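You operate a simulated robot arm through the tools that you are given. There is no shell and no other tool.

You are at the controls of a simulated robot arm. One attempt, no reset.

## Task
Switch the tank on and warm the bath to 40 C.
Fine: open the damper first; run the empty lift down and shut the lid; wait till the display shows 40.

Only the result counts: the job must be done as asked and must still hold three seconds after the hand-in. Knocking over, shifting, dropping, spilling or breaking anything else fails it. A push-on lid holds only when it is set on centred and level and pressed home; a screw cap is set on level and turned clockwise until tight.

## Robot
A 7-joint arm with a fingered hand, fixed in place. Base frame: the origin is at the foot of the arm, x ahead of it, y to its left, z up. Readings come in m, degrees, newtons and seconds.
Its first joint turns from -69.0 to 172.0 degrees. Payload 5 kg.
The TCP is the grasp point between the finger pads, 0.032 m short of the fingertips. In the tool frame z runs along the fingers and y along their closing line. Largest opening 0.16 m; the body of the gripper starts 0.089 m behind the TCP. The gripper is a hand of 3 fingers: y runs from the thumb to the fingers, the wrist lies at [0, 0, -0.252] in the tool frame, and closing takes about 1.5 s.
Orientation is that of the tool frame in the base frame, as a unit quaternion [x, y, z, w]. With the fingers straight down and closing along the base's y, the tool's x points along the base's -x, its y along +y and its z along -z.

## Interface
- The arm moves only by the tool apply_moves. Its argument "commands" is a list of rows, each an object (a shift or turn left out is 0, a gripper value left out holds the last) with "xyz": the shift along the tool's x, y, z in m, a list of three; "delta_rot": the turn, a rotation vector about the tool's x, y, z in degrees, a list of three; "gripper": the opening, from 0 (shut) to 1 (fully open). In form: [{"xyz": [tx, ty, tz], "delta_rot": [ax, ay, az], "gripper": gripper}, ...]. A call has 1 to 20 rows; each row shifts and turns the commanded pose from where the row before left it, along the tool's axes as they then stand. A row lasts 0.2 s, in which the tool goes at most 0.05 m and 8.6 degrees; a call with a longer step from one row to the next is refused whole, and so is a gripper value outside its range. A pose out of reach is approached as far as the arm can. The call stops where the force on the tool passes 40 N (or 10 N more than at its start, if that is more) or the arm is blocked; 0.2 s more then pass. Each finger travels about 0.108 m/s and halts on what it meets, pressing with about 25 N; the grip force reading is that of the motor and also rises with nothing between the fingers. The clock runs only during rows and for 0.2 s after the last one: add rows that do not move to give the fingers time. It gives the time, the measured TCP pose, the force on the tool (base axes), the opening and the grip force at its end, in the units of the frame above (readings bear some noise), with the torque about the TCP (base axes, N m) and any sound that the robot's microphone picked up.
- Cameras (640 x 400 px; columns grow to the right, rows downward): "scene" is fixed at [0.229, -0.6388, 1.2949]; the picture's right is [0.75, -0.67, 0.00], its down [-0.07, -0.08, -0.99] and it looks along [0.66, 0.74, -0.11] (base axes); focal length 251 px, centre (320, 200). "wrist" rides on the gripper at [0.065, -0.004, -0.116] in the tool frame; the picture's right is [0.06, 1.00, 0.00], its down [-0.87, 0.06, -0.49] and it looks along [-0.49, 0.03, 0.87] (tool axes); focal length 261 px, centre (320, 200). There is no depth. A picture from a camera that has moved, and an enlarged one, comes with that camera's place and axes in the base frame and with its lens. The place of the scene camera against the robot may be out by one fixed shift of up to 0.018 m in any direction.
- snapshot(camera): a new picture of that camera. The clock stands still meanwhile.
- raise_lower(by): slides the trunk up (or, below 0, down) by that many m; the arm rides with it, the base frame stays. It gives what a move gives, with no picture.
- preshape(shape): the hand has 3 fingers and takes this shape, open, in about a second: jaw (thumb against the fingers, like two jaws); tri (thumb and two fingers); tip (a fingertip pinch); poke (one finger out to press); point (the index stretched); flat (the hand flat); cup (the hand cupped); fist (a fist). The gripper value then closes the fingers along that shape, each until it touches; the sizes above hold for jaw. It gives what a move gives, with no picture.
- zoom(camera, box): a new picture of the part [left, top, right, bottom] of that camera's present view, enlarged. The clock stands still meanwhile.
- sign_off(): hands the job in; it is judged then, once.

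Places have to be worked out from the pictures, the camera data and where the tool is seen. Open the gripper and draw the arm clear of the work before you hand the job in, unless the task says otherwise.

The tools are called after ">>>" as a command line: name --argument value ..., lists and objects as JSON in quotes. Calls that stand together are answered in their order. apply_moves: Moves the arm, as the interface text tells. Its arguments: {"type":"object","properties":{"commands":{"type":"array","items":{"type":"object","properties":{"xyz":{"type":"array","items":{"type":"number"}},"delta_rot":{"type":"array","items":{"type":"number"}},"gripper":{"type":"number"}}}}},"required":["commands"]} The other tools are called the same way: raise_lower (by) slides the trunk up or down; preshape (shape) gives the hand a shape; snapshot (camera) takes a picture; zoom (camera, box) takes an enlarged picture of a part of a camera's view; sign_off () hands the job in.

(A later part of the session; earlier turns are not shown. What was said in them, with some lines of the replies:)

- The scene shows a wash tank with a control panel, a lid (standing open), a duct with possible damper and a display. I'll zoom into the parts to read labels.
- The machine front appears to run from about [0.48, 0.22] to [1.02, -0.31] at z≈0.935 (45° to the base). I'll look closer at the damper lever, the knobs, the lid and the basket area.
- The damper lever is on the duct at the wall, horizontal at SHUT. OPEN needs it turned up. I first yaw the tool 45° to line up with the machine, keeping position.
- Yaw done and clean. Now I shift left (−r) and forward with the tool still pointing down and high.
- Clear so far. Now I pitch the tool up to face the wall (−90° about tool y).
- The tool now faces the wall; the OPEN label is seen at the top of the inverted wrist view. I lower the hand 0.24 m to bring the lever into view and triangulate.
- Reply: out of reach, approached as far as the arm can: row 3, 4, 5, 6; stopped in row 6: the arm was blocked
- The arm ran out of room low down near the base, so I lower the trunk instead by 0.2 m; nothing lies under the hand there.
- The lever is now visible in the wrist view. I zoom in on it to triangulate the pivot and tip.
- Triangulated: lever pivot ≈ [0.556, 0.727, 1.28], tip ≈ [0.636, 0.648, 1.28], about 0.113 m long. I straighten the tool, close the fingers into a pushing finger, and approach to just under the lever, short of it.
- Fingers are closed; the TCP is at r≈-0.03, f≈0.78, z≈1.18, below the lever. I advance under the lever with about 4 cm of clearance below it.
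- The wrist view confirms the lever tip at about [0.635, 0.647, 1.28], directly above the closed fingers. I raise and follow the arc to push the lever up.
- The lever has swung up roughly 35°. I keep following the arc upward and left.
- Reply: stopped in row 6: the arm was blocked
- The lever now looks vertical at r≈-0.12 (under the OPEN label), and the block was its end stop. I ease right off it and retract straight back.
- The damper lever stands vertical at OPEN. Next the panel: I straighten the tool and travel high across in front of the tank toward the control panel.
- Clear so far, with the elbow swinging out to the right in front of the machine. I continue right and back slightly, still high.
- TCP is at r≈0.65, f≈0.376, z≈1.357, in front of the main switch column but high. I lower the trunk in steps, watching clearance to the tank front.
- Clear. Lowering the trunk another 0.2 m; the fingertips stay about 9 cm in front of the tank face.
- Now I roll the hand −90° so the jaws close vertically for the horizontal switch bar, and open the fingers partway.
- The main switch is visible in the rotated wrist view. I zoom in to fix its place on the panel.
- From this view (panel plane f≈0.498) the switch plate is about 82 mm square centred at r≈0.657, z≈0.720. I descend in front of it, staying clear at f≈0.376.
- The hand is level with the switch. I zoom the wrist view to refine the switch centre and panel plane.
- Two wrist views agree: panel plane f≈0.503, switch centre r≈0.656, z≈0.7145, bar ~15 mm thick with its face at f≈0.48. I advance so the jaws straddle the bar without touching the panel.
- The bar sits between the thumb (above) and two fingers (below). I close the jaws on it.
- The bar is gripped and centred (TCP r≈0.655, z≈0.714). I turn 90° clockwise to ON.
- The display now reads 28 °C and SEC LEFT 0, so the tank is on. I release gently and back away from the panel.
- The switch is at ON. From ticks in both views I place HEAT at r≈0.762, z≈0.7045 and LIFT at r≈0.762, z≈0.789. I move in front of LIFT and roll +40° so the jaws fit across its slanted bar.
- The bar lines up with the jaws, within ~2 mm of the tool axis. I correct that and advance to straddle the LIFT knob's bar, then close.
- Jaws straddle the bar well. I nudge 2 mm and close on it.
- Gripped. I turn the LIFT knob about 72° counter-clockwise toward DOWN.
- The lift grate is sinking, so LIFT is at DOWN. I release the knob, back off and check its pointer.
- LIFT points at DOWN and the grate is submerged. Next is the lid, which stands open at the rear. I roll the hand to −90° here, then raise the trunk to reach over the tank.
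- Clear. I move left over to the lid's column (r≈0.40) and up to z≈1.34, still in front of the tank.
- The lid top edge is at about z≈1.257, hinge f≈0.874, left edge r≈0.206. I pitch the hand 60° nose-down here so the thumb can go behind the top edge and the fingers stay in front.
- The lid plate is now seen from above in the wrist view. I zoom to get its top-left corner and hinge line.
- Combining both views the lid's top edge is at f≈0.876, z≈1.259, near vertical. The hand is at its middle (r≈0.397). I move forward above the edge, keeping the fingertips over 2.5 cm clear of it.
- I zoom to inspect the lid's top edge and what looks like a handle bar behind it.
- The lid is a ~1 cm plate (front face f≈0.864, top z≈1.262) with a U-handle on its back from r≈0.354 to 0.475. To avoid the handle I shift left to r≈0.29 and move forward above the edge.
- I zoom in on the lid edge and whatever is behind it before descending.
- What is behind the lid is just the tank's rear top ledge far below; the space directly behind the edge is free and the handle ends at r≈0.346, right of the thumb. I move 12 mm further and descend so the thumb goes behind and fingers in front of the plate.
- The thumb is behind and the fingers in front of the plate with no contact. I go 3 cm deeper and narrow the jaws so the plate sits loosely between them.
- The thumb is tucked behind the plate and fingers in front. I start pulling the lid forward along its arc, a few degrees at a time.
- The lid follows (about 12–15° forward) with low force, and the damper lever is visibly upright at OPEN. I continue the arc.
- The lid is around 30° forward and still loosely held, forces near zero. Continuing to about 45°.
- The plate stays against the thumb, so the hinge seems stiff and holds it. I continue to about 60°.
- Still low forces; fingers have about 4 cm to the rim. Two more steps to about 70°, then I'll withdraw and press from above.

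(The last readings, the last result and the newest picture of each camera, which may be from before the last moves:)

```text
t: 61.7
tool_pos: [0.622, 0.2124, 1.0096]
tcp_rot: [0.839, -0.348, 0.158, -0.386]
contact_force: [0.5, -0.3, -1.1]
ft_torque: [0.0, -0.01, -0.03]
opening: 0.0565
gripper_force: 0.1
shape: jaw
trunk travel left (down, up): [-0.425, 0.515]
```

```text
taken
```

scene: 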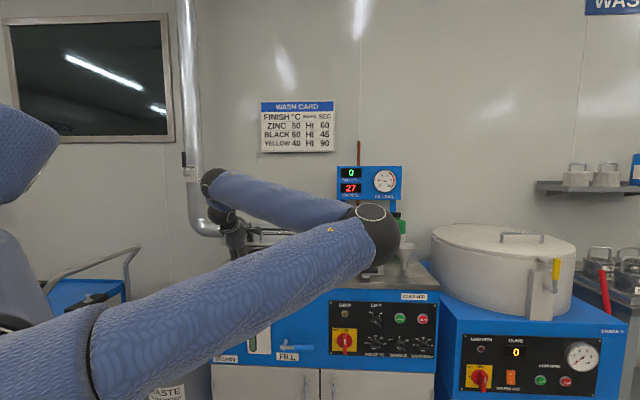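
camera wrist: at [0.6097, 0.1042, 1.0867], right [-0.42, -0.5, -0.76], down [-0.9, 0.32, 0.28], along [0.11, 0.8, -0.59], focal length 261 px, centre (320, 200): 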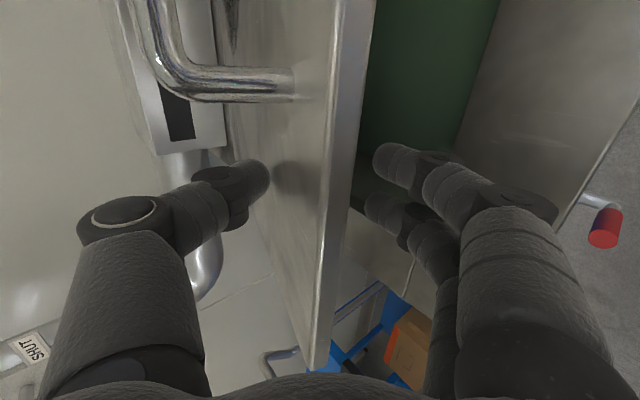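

The lid is at about 70° with the plate between the fingers. I withdraw along the plate's own plane so as not to lift it.

>>> apply_moves --commands '[{"xyz": [0, 0.008, -0.0294]}, {"xyz": [0, 0.008, -0.0294]}, {"xyz": [0, 0.008, -0.0294]}, {"xyz": [0, 0.008, -0.0294]}]'

>>> snapshot --camera "wrist"

>>> snapshot --camera "scene"

```text
t: 62.7
tool_pos: [0.5435, 0.1345, 1.0633]
tcp_rot: [0.84, -0.347, 0.158, -0.387]
contact_force: [0.1, -0.1, 0.2]
ft_torque: [-0.02, -0.02, 0.02]
opening: 0.0565
gripper_force: 0.1
shape: jaw
trunk travel left (down, up): [-0.425, 0.515]
```

```text
taken
camera wrist: at [0.5301, 0.0269, 1.14], right [-0.41, -0.5, -0.76], down [-0.9, 0.32, 0.28], along [0.11, 0.8, -0.59], focal length 261 px, centre (320, 200)
```

wrist: 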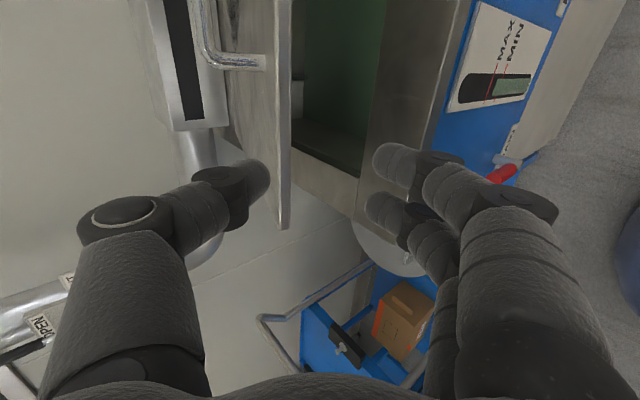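

```text
taken
```

scene: 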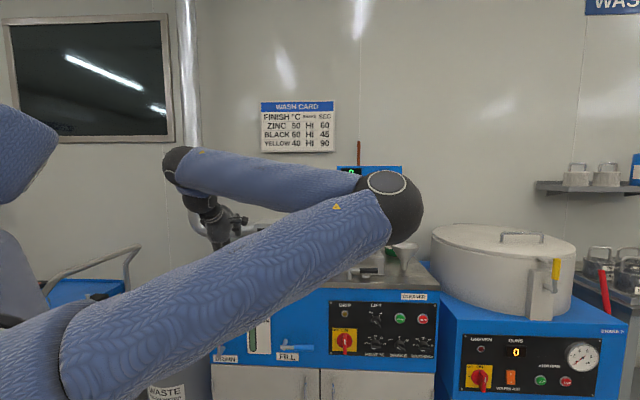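

The lid holds at ~65–70° by itself, and my fingers are clear of it. I rise, close the fingers and pitch down to press from above, left of the handle.

>>> apply_moves --commands '[{"xyz": [0, -0.0282, -0.0286]}, {"xyz": [0, -0.0282, -0.0286]}, {"xyz": [0, -0.0282, -0.0286], "gripper": 0.0}, {"delta_rot": [-6.5, 0, 0]}, {"delta_rot": [-6.5, 0, 0]}, {"delta_rot": [-6.5, 0, 0]}, {}]'

>>> snapshot --camera "wrist"

>>> snapshot --camera "scene"

```text
t: 64.3
tool_pos: [0.5366, 0.1271, 1.1829]
tcp_rot: [0.893, -0.37, 0.098, -0.238]
contact_force: [0.3, 0.9, 0.4]
ft_torque: [-0.01, 0.02, -0.03]
opening: 0.0001
gripper_force: 25.7
shape: jaw
trunk travel left (down, up): [-0.425, 0.515]
```

```text
taken
camera wrist: at [0.5459, 0.0414, 1.2837], right [-0.57, -0.66, -0.5], down [-0.82, 0.41, 0.4], along [-0.06, 0.64, -0.77], focal length 261 px, centre (320, 200)
```

wrist: 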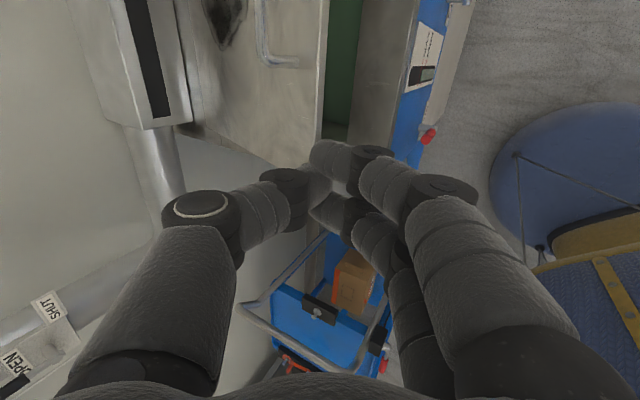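

```text
taken
```

scene: 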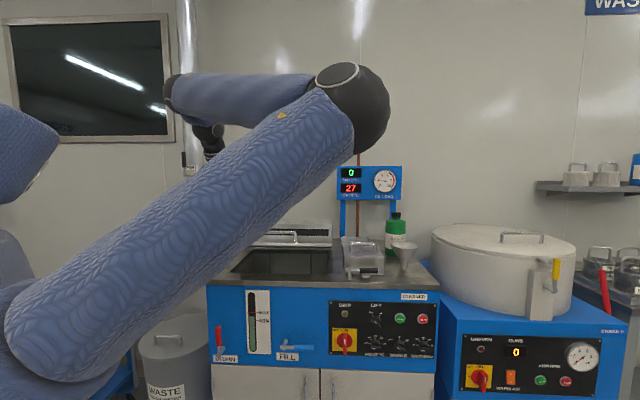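

I zoom on the lid to judge its present angle before pressing.

>>> zoom --camera "scene" --box '[225, 200, 345, 290]'

>>> apply_moves --commands '[{"xyz": [0, -0.0219, 0.0328]}, {"xyz": [0, -0.0219, 0.0328]}, {"xyz": [0, -0.0219, 0.0328]}]'

>>> snapshot --camera "wrist"

>>> zoom --camera "scene" --box '[205, 160, 365, 290]'

```text
4.44 times, centred on (285, 245) of scene
camera zoom: at [0.229, -0.6388, 1.2949], right [0.75, -0.67, 0.0], down [-0.07, -0.08, -0.99], along [0.66, 0.74, -0.11], focal length 1117 px, centre (476, 0)
```

zoom: 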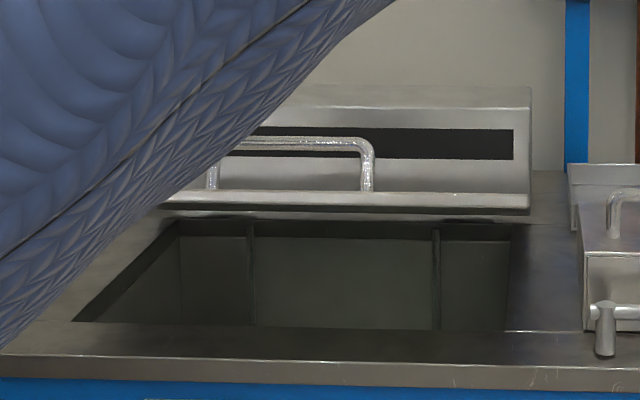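

```text
t: 65.1
tool_pos: [0.6136, 0.2021, 1.1316]
tcp_rot: [0.893, -0.37, 0.097, -0.238]
contact_force: [0.2, 0.7, -0.2]
ft_torque: [-0.02, 0.04, -0.03]
opening: 0.0
gripper_force: 25.2
shape: jaw
trunk travel left (down, up): [-0.425, 0.515]
```

```text
taken
camera wrist: at [0.6216, 0.1173, 1.2327], right [-0.57, -0.66, -0.5], down [-0.82, 0.41, 0.4], along [-0.06, 0.64, -0.77], focal length 261 px, centre (320, 200)
```

wrist: 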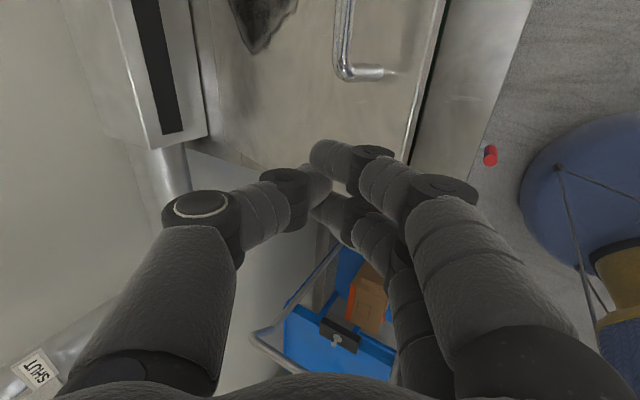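

```text
3.08 times, centred on (285, 225) of scene
camera zoom: at [0.229, -0.6388, 1.2949], right [0.75, -0.67, 0.0], down [-0.07, -0.08, -0.99], along [0.66, 0.74, -0.11], focal length 774 px, centre (428, 123)
```

zoom: 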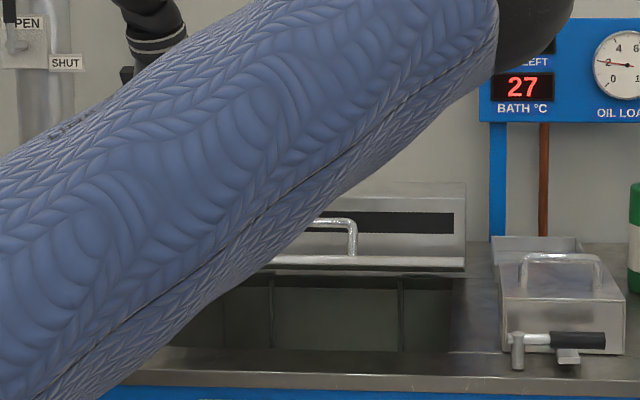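

The lid is about 20–25° open with its handle to the right of my fingers. I pitch a bit steeper and press down in steps.

>>> apply_moves --commands '[{"delta_rot": [-6, 0, 0]}, {"delta_rot": [-6, 0, 0]}, {"xyz": [0, 0.0061, 0.0191]}, {"xyz": [0, 0.0061, 0.0191]}, {"xyz": [0, 0.0061, 0.0191]}, {"xyz": [0, 0.0061, 0.0191]}, {"xyz": [0, 0.0061, 0.0191]}]'

>>> snapshot --camera "wrist"

>>> zoom --camera "scene" --box '[205, 160, 365, 290]'

```text
t: 66.7
tool_pos: [0.6133, 0.2029, 1.0285]
tcp_rot: [0.913, -0.378, 0.059, -0.144]
contact_force: [0.7, -0.4, 0.1]
ft_torque: [-0.01, -0.02, -0.02]
opening: 0.0
gripper_force: 25.4
shape: jaw
trunk travel left (down, up): [-0.425, 0.515]
```

```text
taken
camera wrist: at [0.6372, 0.1334, 1.1388], right [-0.63, -0.72, -0.31], down [-0.76, 0.47, 0.45], along [-0.18, 0.52, -0.84], focal length 261 px, centre (320, 200)
```

wrist: 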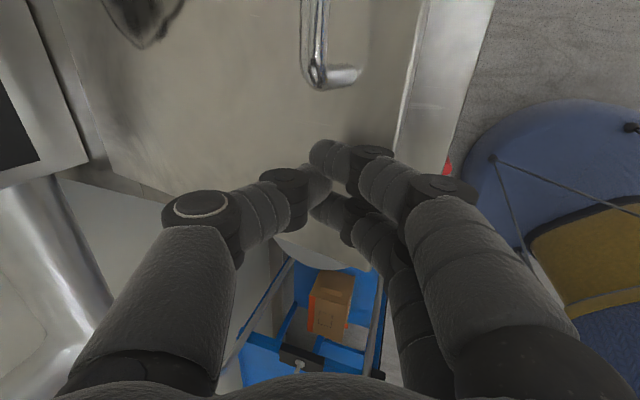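

```text
3.08 times, centred on (285, 225) of scene
camera zoom: at [0.229, -0.6388, 1.2949], right [0.75, -0.67, 0.0], down [-0.07, -0.08, -0.99], along [0.66, 0.74, -0.11], focal length 774 px, centre (428, 123)
```

zoom: 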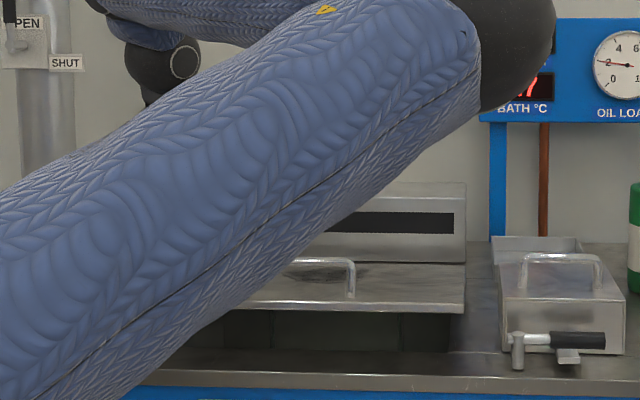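

The lid is going down under the fingers with little resistance. I keep pressing in smaller steps.

>>> apply_moves --commands '[{"xyz": [0, 0.0046, 0.0143]}, {"xyz": [0, 0.0046, 0.0143]}, {"xyz": [0, 0.003, 0.0095]}]'

>>> snapshot --camera "wrist"

>>> zoom --camera "scene" --box '[205, 160, 365, 290]'

```text
t: 67.5
tool_pos: [0.6122, 0.2038, 0.9896]
tcp_rot: [0.912, -0.378, 0.059, -0.144]
contact_force: [0.0, 0.0, 0.3]
ft_torque: [0.03, -0.02, -0.02]
opening: 0.0001
gripper_force: 25.3
shape: jaw
trunk travel left (down, up): [-0.425, 0.515]
```

```text
taken
camera wrist: at [0.6363, 0.1339, 1.0999], right [-0.63, -0.72, -0.31], down [-0.76, 0.47, 0.45], along [-0.18, 0.52, -0.84], focal length 261 px, centre (320, 200)
```

wrist: 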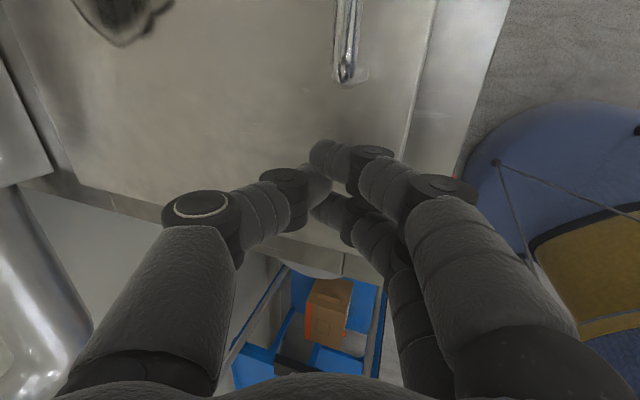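

```text
3.08 times, centred on (285, 225) of scene
camera zoom: at [0.229, -0.6388, 1.2949], right [0.75, -0.67, 0.0], down [-0.07, -0.08, -0.99], along [0.66, 0.74, -0.11], focal length 774 px, centre (428, 123)
```

zoom: 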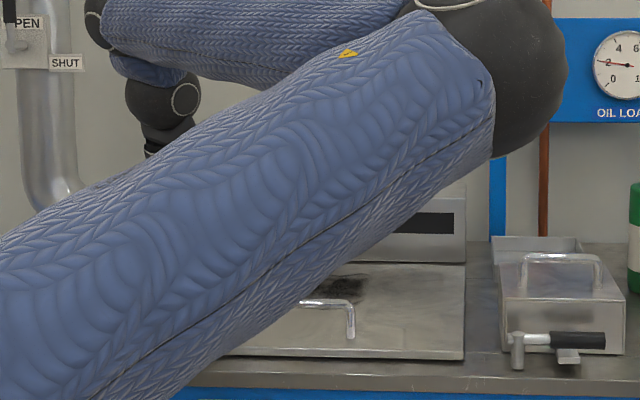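

The lid looks nearly down. I press the last bit in 5 mm steps until I feel it seat.

>>> apply_moves --commands '[{"xyz": [0, 0.0015, 0.0048]}, {"xyz": [0, 0.0015, 0.0048]}, {"xyz": [0, 0.0015, 0.0048]}, {"xyz": [0, 0.0015, 0.0048]}]'

>>> zoom --camera "scene" --box '[205, 160, 365, 290]'

```text
t: 68.5
tool_pos: [0.6124, 0.2032, 0.9701]
tcp_rot: [0.912, -0.379, 0.058, -0.143]
contact_force: [-0.2, 0.3, -0.4]
ft_torque: [0.02, -0.03, -0.02]
opening: 0.0
gripper_force: 24.9
shape: jaw
trunk travel left (down, up): [-0.425, 0.515]
```

```text
3.08 times, centred on (285, 225) of scene
camera zoom: at [0.229, -0.6388, 1.2949], right [0.75, -0.67, 0.0], down [-0.07, -0.08, -0.99], along [0.66, 0.74, -0.11], focal length 774 px, centre (428, 123)
```

zoom: 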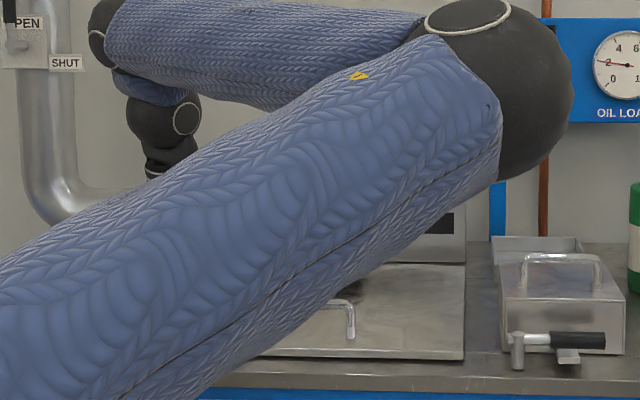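

The picture did not change, so the lid may already have dropped shut. I continue down gently until contact to make sure it is pressed home.

>>> apply_moves --commands '[{"xyz": [0, 0.0015, 0.0048]}, {"xyz": [0, 0.0015, 0.0048]}, {"xyz": [0, 0.0015, 0.0048]}, {"xyz": [0, 0.0015, 0.0048]}]'

>>> snapshot --camera "wrist"

```text
t: 69.3
tool_pos: [0.6129, 0.204, 0.9637]
tcp_rot: [0.912, -0.378, 0.061, -0.149]
contact_force: [-2.1, -2.3, 20.9]
ft_torque: [0.08, -0.14, 0.02]
opening: 0.0001
gripper_force: 24.7
shape: jaw
trunk travel left (down, up): [-0.425, 0.515]
stopped in row 3: the force on the tool passed its limit at 46 N (the readings are from after the stop); the commanded pose is now the measured one
```

```text
taken
camera wrist: at [0.6357, 0.1334, 1.0733], right [-0.63, -0.71, -0.32], down [-0.76, 0.47, 0.45], along [-0.17, 0.52, -0.83], focal length 261 px, centre (320, 200)
```

wrist: 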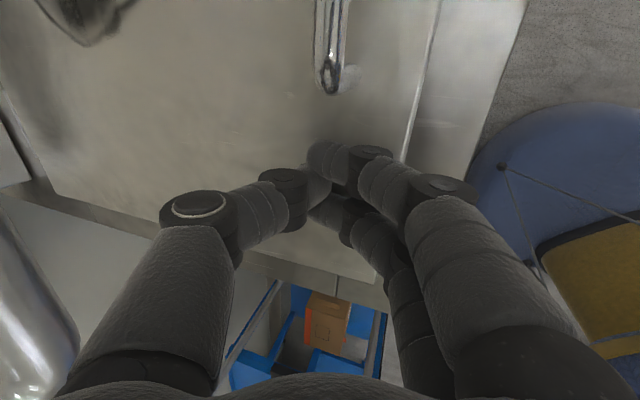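

Contact at 46 N with fingertips at z≈0.933: the lid is seated. I retreat upward and look.

>>> apply_moves --commands '[{"xyz": [0, 0, -0.03]}, {"xyz": [0, 0, -0.04]}, {"xyz": [0, 0, -0.04]}, {"xyz": [0, 0, -0.04]}, {"xyz": [0, 0, -0.04]}]'

>>> snapshot --camera "scene"

>>> snapshot --camera "wrist"

```text
t: 70.5
tool_pos: [0.5671, 0.161, 1.1417]
tcp_rot: [0.912, -0.378, 0.06, -0.146]
contact_force: [0.6, 0.5, 0.5]
ft_torque: [0.0, -0.04, -0.01]
opening: 0.0
gripper_force: 25.1
shape: jaw
trunk travel left (down, up): [-0.425, 0.515]
```

```text
taken
```

scene: 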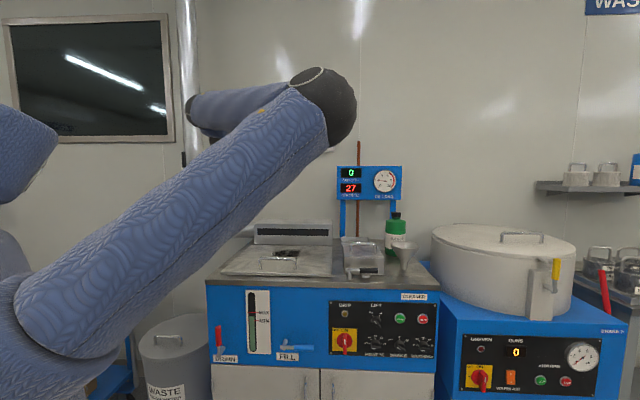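

```text
taken
camera wrist: at [0.5908, 0.0905, 1.2522], right [-0.63, -0.71, -0.31], down [-0.76, 0.47, 0.45], along [-0.18, 0.52, -0.84], focal length 261 px, centre (320, 200)
```

wrist: 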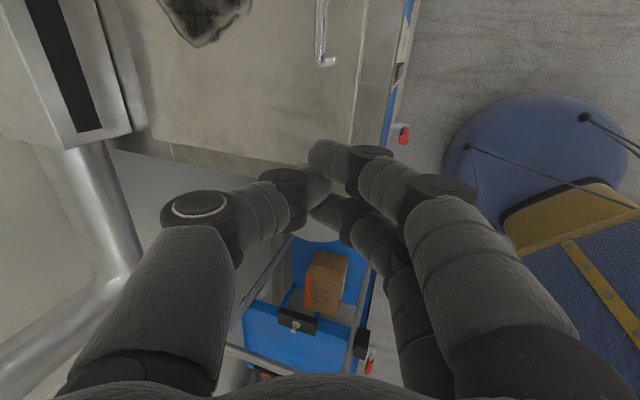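

The lid lies flat and shut. Now to HEAT: I move right along the front while pitching the hand back to horizontal.

>>> apply_moves --commands '[{"xyz": [0.045, 0, 0], "delta_rot": [7.95, 0, 0]}, {"xyz": [0.045, 0, 0], "delta_rot": [7.95, 0, 0]}, {"xyz": [0.045, 0, 0], "delta_rot": [7.95, 0, 0]}, {"xyz": [0.045, 0, 0], "delta_rot": [7.95, 0, 0]}, {"xyz": [0.045, 0, 0], "delta_rot": [7.95, 0, 0]}, {"xyz": [0.045, 0, 0], "delta_rot": [7.95, 0, 0]}, {"xyz": [0.045, 0, 0], "delta_rot": [7.95, 0, 0]}, {"xyz": [0.045, 0, 0], "delta_rot": [7.95, 0, 0]}, {"xyz": [0.045, 0, 0], "delta_rot": [7.95, 0, 0]}, {"xyz": [0.03, 0, -0.03]}, {"xyz": [0, 0, -0.045]}, {"xyz": [0, 0, -0.045]}, {"xyz": [0, 0, -0.03]}]'

>>> snapshot --camera "scene"

>>> snapshot --camera "wrist"

```text
t: 73.3
tool_pos: [0.7728, -0.2536, 1.1436]
tcp_rot: [0.655, -0.271, 0.27, -0.652]
contact_force: [-0.1, 0.0, 0.4]
ft_torque: [0.02, 0.01, -0.03]
opening: 0.0
gripper_force: 25.0
shape: jaw
trunk travel left (down, up): [-0.425, 0.515]
```

```text
taken
```

scene: 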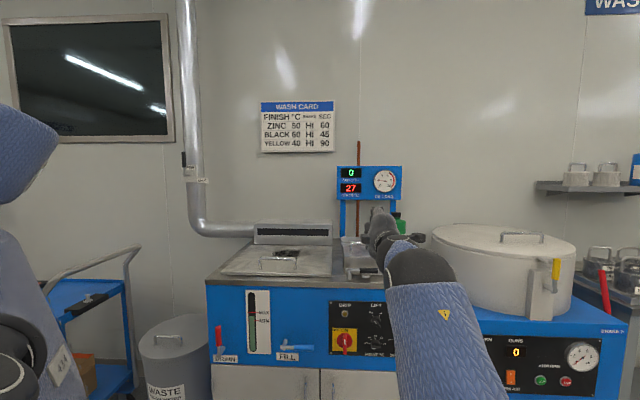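

```text
taken
camera wrist: at [0.7371, -0.3823, 1.1464], right [0.04, -0.05, -1.0], down [-0.96, 0.27, -0.05], along [0.27, 0.96, -0.03], focal length 261 px, centre (320, 200)
```

wrist: 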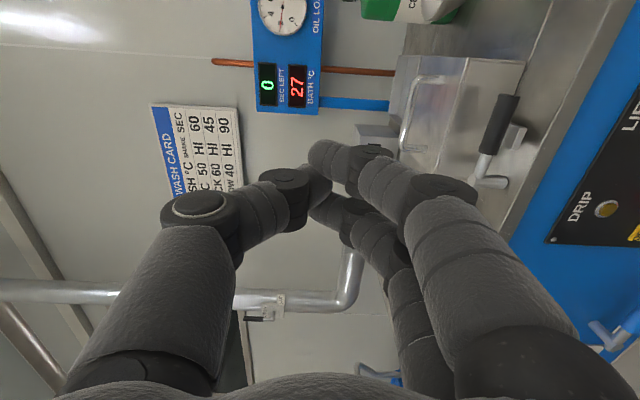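

Hand is horizontal at r≈0.726, f≈0.367, clear of the tank front. I lower the trunk 0.4 m back to panel height.

>>> raise_lower --by -0.4

>>> apply_moves --commands '[{"xyz": [0.018, 0.02, 0], "gripper": 0.3}, {"xyz": [0.018, 0.019, 0]}, {}, {}]'

>>> snapshot --camera "wrist"

>>> zoom --camera "wrist" --box '[240, 80, 400, 180]'

```text
t: 77.1
tool_pos: [0.7727, -0.2523, 0.743]
tcp_rot: [0.655, -0.271, 0.27, -0.652]
contact_force: [0.4, 0.3, 0.6]
ft_torque: [-0.01, -0.03, 0.0]
opening: 0.0
gripper_force: 25.1
shape: jaw
trunk travel left (down, up): [-0.025, 0.915]
```

```text
t: 78.1
tool_pos: [0.7979, -0.2772, 0.7039]
tcp_rot: [0.654, -0.271, 0.27, -0.653]
contact_force: [0.1, -0.7, -0.3]
ft_torque: [-0.03, 0.01, 0.01]
opening: 0.0475
gripper_force: 0.0
shape: jaw
trunk travel left (down, up): [-0.025, 0.915]
```

```text
taken
camera wrist: at [0.7622, -0.4065, 0.7073], right [0.04, -0.05, -1.0], down [-0.96, 0.27, -0.05], along [0.27, 0.96, -0.03], focal length 261 px, centre (320, 200)
```

wrist: 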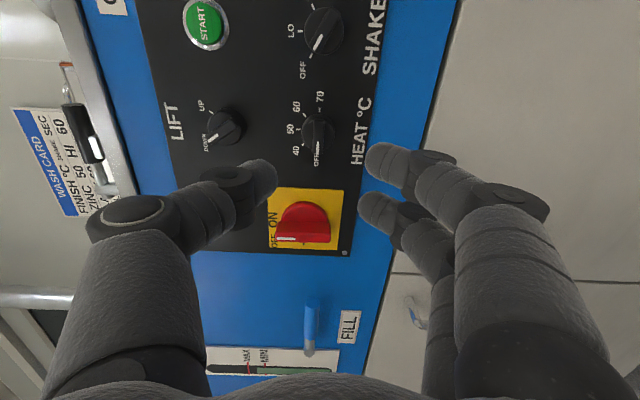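

```text
4.00 times, centred on (320, 130) of wrist
camera zoom: at [0.7622, -0.4065, 0.7073], right [0.04, -0.05, -1.0], down [-0.96, 0.27, -0.05], along [0.27, 0.96, -0.03], focal length 1043 px, centre (320, 480)
```

zoom: 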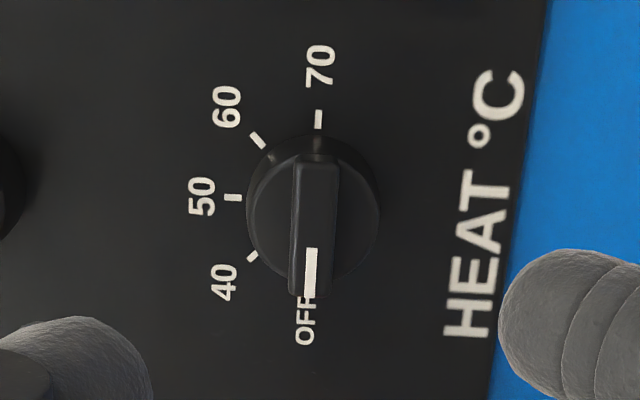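

The HEAT knob is dead ahead (within 1 mm of the tool axis), pointing at OFF. I advance to straddle its bar and close.

>>> apply_moves --commands '[{"xyz": [0.001, -0.001, 0.025]}, {"xyz": [0, 0, 0.025]}, {"xyz": [0, 0, 0.025]}, {"xyz": [0, 0, 0.013]}, {"gripper": 0.1}, {"gripper": 0.0}, {"gripper": 0.0}, {"gripper": 0.0}, {"gripper": 0.0}]'

>>> zoom --camera "wrist" --box '[200, 80, 440, 230]'

```text
t: 80.1
tool_pos: [0.8606, -0.2184, 0.7056]
tcp_rot: [0.654, -0.272, 0.27, -0.652]
contact_force: [-0.9, -2.6, 0.0]
ft_torque: [-0.04, -0.01, -0.02]
opening: 0.0024
gripper_force: 25.4
shape: jaw
trunk travel left (down, up): [-0.025, 0.915]
```

```text
2.67 times, centred on (320, 155) of wrist
camera zoom: at [0.825, -0.3471, 0.7083], right [0.04, -0.05, -1.0], down [-0.96, 0.27, -0.05], along [0.27, 0.96, -0.03], focal length 695 px, centre (320, 320)
```

zoom: 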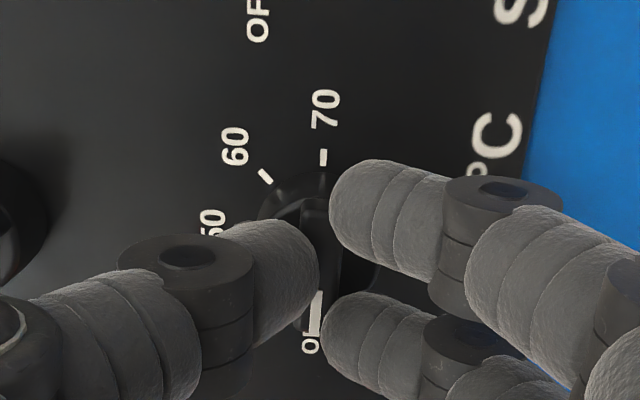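

Gripped on the HEAT bar. The scale is evenly spaced at 45°, so I turn 45° clockwise from OFF to 40.

>>> apply_moves --commands '[{"delta_rot": [0, 0, 7.5]}, {"delta_rot": [0, 0, 7.5]}, {"delta_rot": [0, 0, 7.5]}, {"delta_rot": [0, 0, 7.5]}, {"delta_rot": [0, 0, 7.5]}, {"delta_rot": [0, 0, 7.5]}]'

>>> zoom --camera "wrist" --box '[200, 80, 440, 230]'

>>> snapshot --camera "scene"

```text
t: 81.5
tool_pos: [0.862, -0.2183, 0.703]
tcp_rot: [-0.5, 0.502, 0.001, 0.706]
contact_force: [-14.2, -7.4, -7.6]
ft_torque: [-0.15, 0.15, 0.13]
opening: 0.0031
gripper_force: 24.6
shape: jaw
trunk travel left (down, up): [-0.025, 0.915]
```

```text
2.67 times, centred on (320, 155) of wrist
camera zoom: at [0.8136, -0.3351, 0.6598], right [-0.47, 0.47, -0.75], down [-0.81, 0.11, 0.58], along [0.36, 0.88, 0.32], focal length 695 px, centre (320, 320)
```

zoom: 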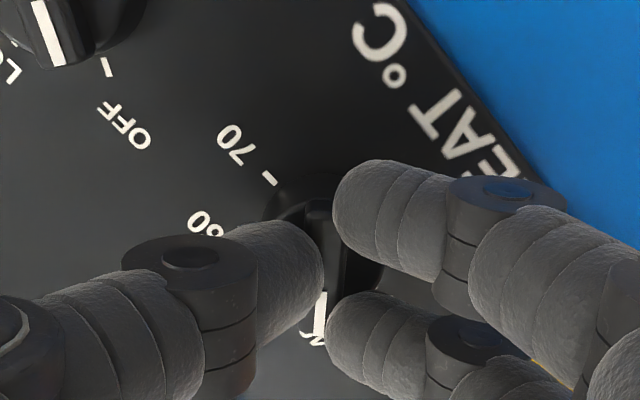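

```text
taken
```

scene: 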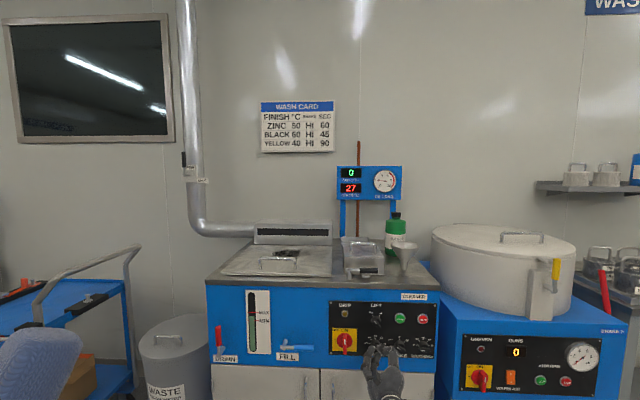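

The knob turned with the hand. I release, back off and check where it points.

>>> apply_moves --commands '[{"gripper": 0.3}, {"gripper": 0.3}, {"gripper": 0.3}, {"xyz": [0, 0, -0.03]}, {"xyz": [0, 0, -0.03]}, {"xyz": [0, 0, -0.03]}]'

>>> zoom --camera "wrist" --box '[220, 60, 420, 185]'

>>> zoom --camera "scene" --box '[320, 150, 450, 230]'

```text
t: 82.9
tool_pos: [0.7993, -0.2809, 0.703]
tcp_rot: [-0.502, 0.501, 0.001, 0.705]
contact_force: [0.9, 0.4, -0.5]
ft_torque: [0.02, -0.04, 0.03]
opening: 0.0476
gripper_force: 0.2
shape: jaw
trunk travel left (down, up): [-0.025, 0.915]
```

```text
3.20 times, centred on (320, 122) of wrist
camera zoom: at [0.751, -0.3977, 0.6596], right [-0.47, 0.47, -0.75], down [-0.81, 0.11, 0.58], along [0.36, 0.88, 0.32], focal length 834 px, centre (320, 448)
```

zoom: 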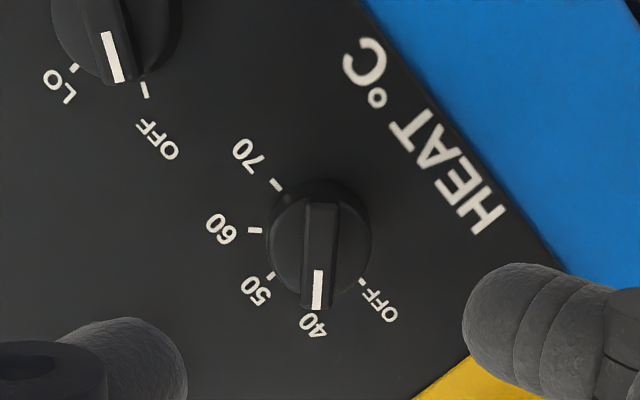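

```text
4.92 times, centred on (385, 190) of scene
camera zoom: at [0.229, -0.6388, 1.2949], right [0.75, -0.67, 0.0], down [-0.07, -0.08, -0.99], along [0.66, 0.74, -0.11], focal length 1238 px, centre (0, 249)
```

zoom: 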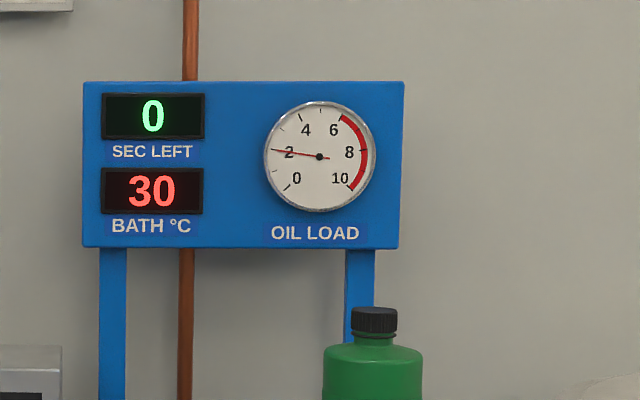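

HEAT points to 40 and the display has climbed to 30 °C. I draw the hand further back from the panel and wait.

>>> apply_moves --commands '[{"xyz": [0, 0, -0.03], "gripper": 0.5}, {"xyz": [0, 0, -0.03]}, {"xyz": [0, 0, -0.03]}, {}, {}, {}, {}, {}, {}, {}, {}, {}, {}, {}, {}, {}]'

>>> snapshot --camera "scene"

>>> zoom --camera "scene" --box '[320, 150, 450, 230]'

```text
t: 86.3
tool_pos: [0.7346, -0.3443, 0.7051]
tcp_rot: [-0.5, 0.502, 0.0, 0.706]
contact_force: [0.0, -0.4, 0.3]
ft_torque: [0.01, 0.01, 0.03]
opening: 0.0797
gripper_force: 0.1
shape: jaw
trunk travel left (down, up): [-0.025, 0.915]
```

```text
taken
```

scene: 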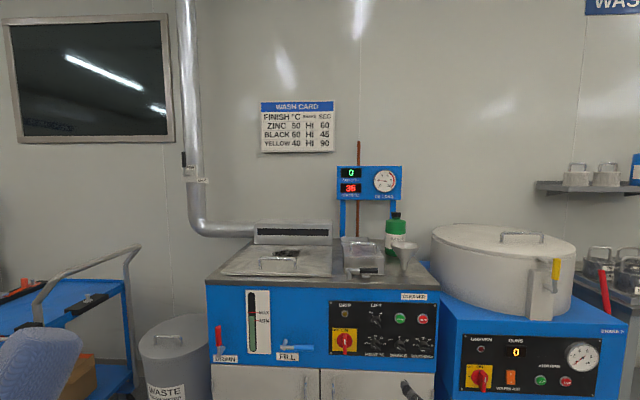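

```text
4.92 times, centred on (385, 190) of scene
camera zoom: at [0.229, -0.6388, 1.2949], right [0.75, -0.67, 0.0], down [-0.07, -0.08, -0.99], along [0.66, 0.74, -0.11], focal length 1238 px, centre (0, 249)
```

zoom: 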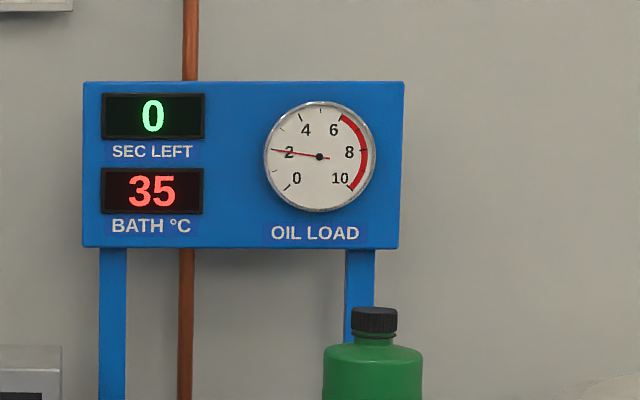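

The bath is at 35 °C and rising about 1.5 °C/s; lid shut, level steady. I wait another 4 s and recheck everything.

>>> apply_moves --commands '[{}, {}, {}, {}, {}, {}, {}, {}, {}, {}, {}, {}, {}, {}, {}, {}, {}, {}, {}, {}]'

>>> zoom --camera "scene" --box '[320, 150, 450, 230]'

>>> zoom --camera "scene" --box '[320, 280, 450, 370]'

>>> zoom --camera "scene" --box '[160, 120, 280, 240]'

>>> zoom --camera "scene" --box '[200, 215, 340, 300]'

```text
t: 90.5
tool_pos: [0.7348, -0.3455, 0.7058]
tcp_rot: [-0.501, 0.501, 0.0, 0.706]
contact_force: [0.8, 0.4, -0.8]
ft_torque: [-0.03, 0.01, -0.01]
opening: 0.0797
gripper_force: 0.0
shape: jaw
trunk travel left (down, up): [-0.025, 0.915]
```

```text
4.92 times, centred on (385, 190) of scene
camera zoom: at [0.229, -0.6388, 1.2949], right [0.75, -0.67, 0.0], down [-0.07, -0.08, -0.99], along [0.66, 0.74, -0.11], focal length 1238 px, centre (0, 249)
```

zoom: 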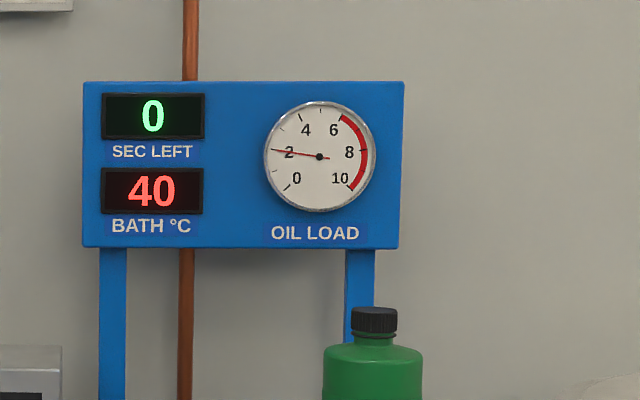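

```text
4.44 times, centred on (385, 325) of scene
camera zoom: at [0.229, -0.6388, 1.2949], right [0.75, -0.67, 0.0], down [-0.07, -0.08, -0.99], along [0.66, 0.74, -0.11], focal length 1117 px, centre (31, -356)
```

zoom: 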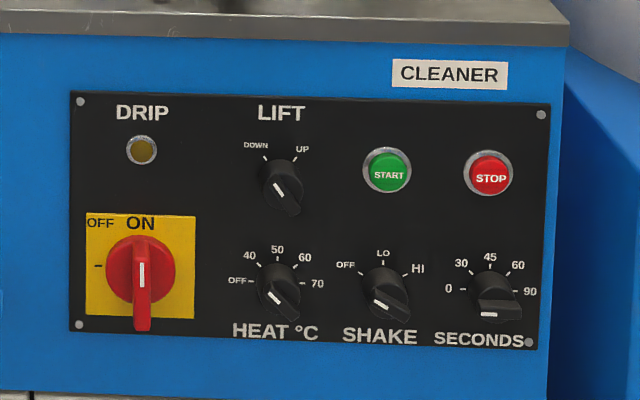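

```text
3.33 times, centred on (220, 180) of scene
camera zoom: at [0.229, -0.6388, 1.2949], right [0.75, -0.67, 0.0], down [-0.07, -0.08, -0.99], along [0.66, 0.74, -0.11], focal length 838 px, centre (653, 267)
```

zoom: 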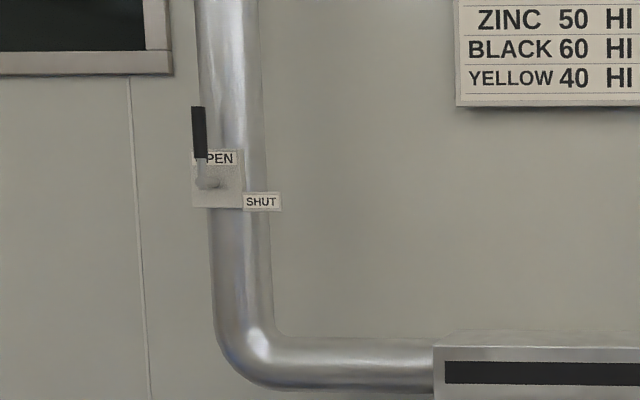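

```text
4.57 times, centred on (270, 258) of scene
camera zoom: at [0.229, -0.6388, 1.2949], right [0.75, -0.67, 0.0], down [-0.07, -0.08, -0.99], along [0.66, 0.74, -0.11], focal length 1149 px, centre (549, -63)
```

zoom: 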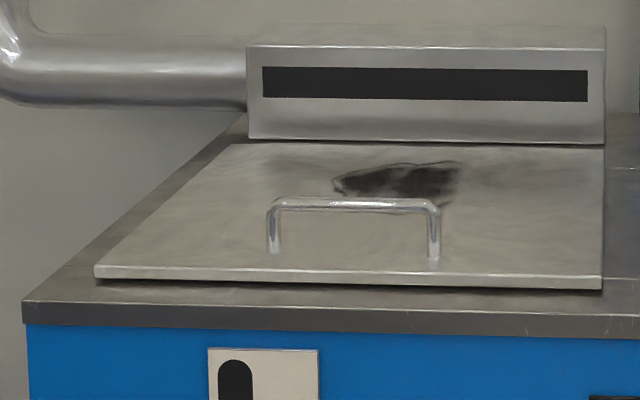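

Display shows 40 °C; switch ON, LIFT DOWN, HEAT 40, damper OPEN, lid shut. I open the gripper, back off a little more and let the temperature settle before handing in.

>>> apply_moves --commands '[{"xyz": [0, 0, -0.02], "gripper": 0.8}, {"xyz": [0, 0, -0.02]}, {}, {}, {}, {}, {}, {}, {}, {}, {}, {}, {}, {}, {}, {}, {}, {}, {}, {}]'

>>> zoom --camera "scene" --box '[320, 150, 450, 230]'

>>> snapshot --camera "scene"

>>> zoom --camera "scene" --box '[200, 270, 330, 370]'

```text
t: 94.7
tool_pos: [0.7063, -0.3736, 0.7058]
tcp_rot: [-0.501, 0.501, 0.0, 0.706]
contact_force: [-0.5, 0.9, 0.2]
ft_torque: [0.01, -0.01, 0.0]
opening: 0.1279
gripper_force: 0.1
shape: jaw
trunk travel left (down, up): [-0.025, 0.915]
```

```text
4.92 times, centred on (385, 190) of scene
camera zoom: at [0.229, -0.6388, 1.2949], right [0.75, -0.67, 0.0], down [-0.07, -0.08, -0.99], along [0.66, 0.74, -0.11], focal length 1238 px, centre (0, 249)
```

zoom: 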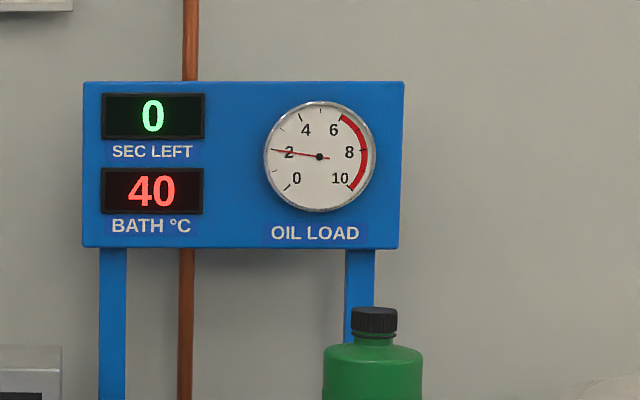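

```text
taken
```

scene: 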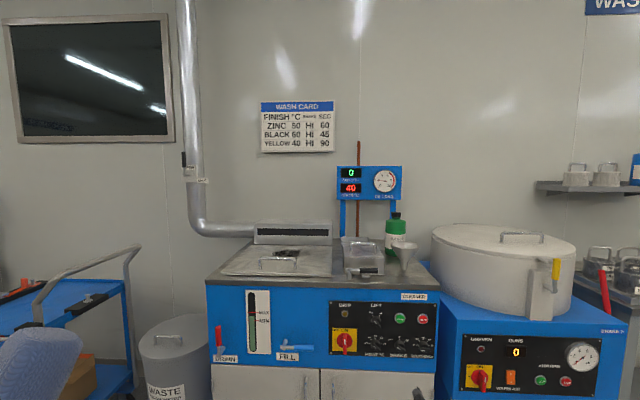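

```text
4.00 times, centred on (265, 320) of scene
camera zoom: at [0.229, -0.6388, 1.2949], right [0.75, -0.67, 0.0], down [-0.07, -0.08, -0.99], along [0.66, 0.74, -0.11], focal length 1006 px, centre (540, -280)
```

zoom: 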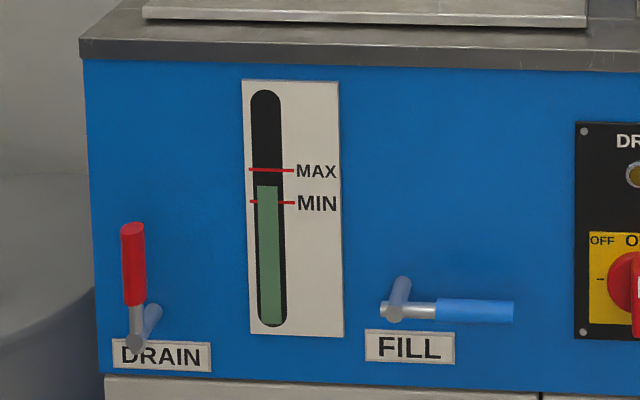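

The bath holds steady at 40 °C, the level is unchanged, everything else is undisturbed, and the hand is open and clear. I hand the job in.

>>> sign_off

```text
The job is handed in.
```

The tank is on and the bath is at 40 °C. The display had held at 40 for about four seconds when I handed the job in.

- **Damper:** I opened it first, and the lever now stands upright at OPEN.
- **Power and lift:** The main switch is at ON and LIFT is at DOWN. The empty grate ran down into the bath.
- **Lid:** I shut the lid and pressed it down until I felt it seat.
- **Heat:** After the lid was shut I set HEAT to 40. The bath had cooled to 27 °C by then, and took about 10 seconds to reach 40.

The liquid level still sits between MIN and MAX, and nothing else looked moved or disturbed in the last pictures. The hand is open and clear of the panel.
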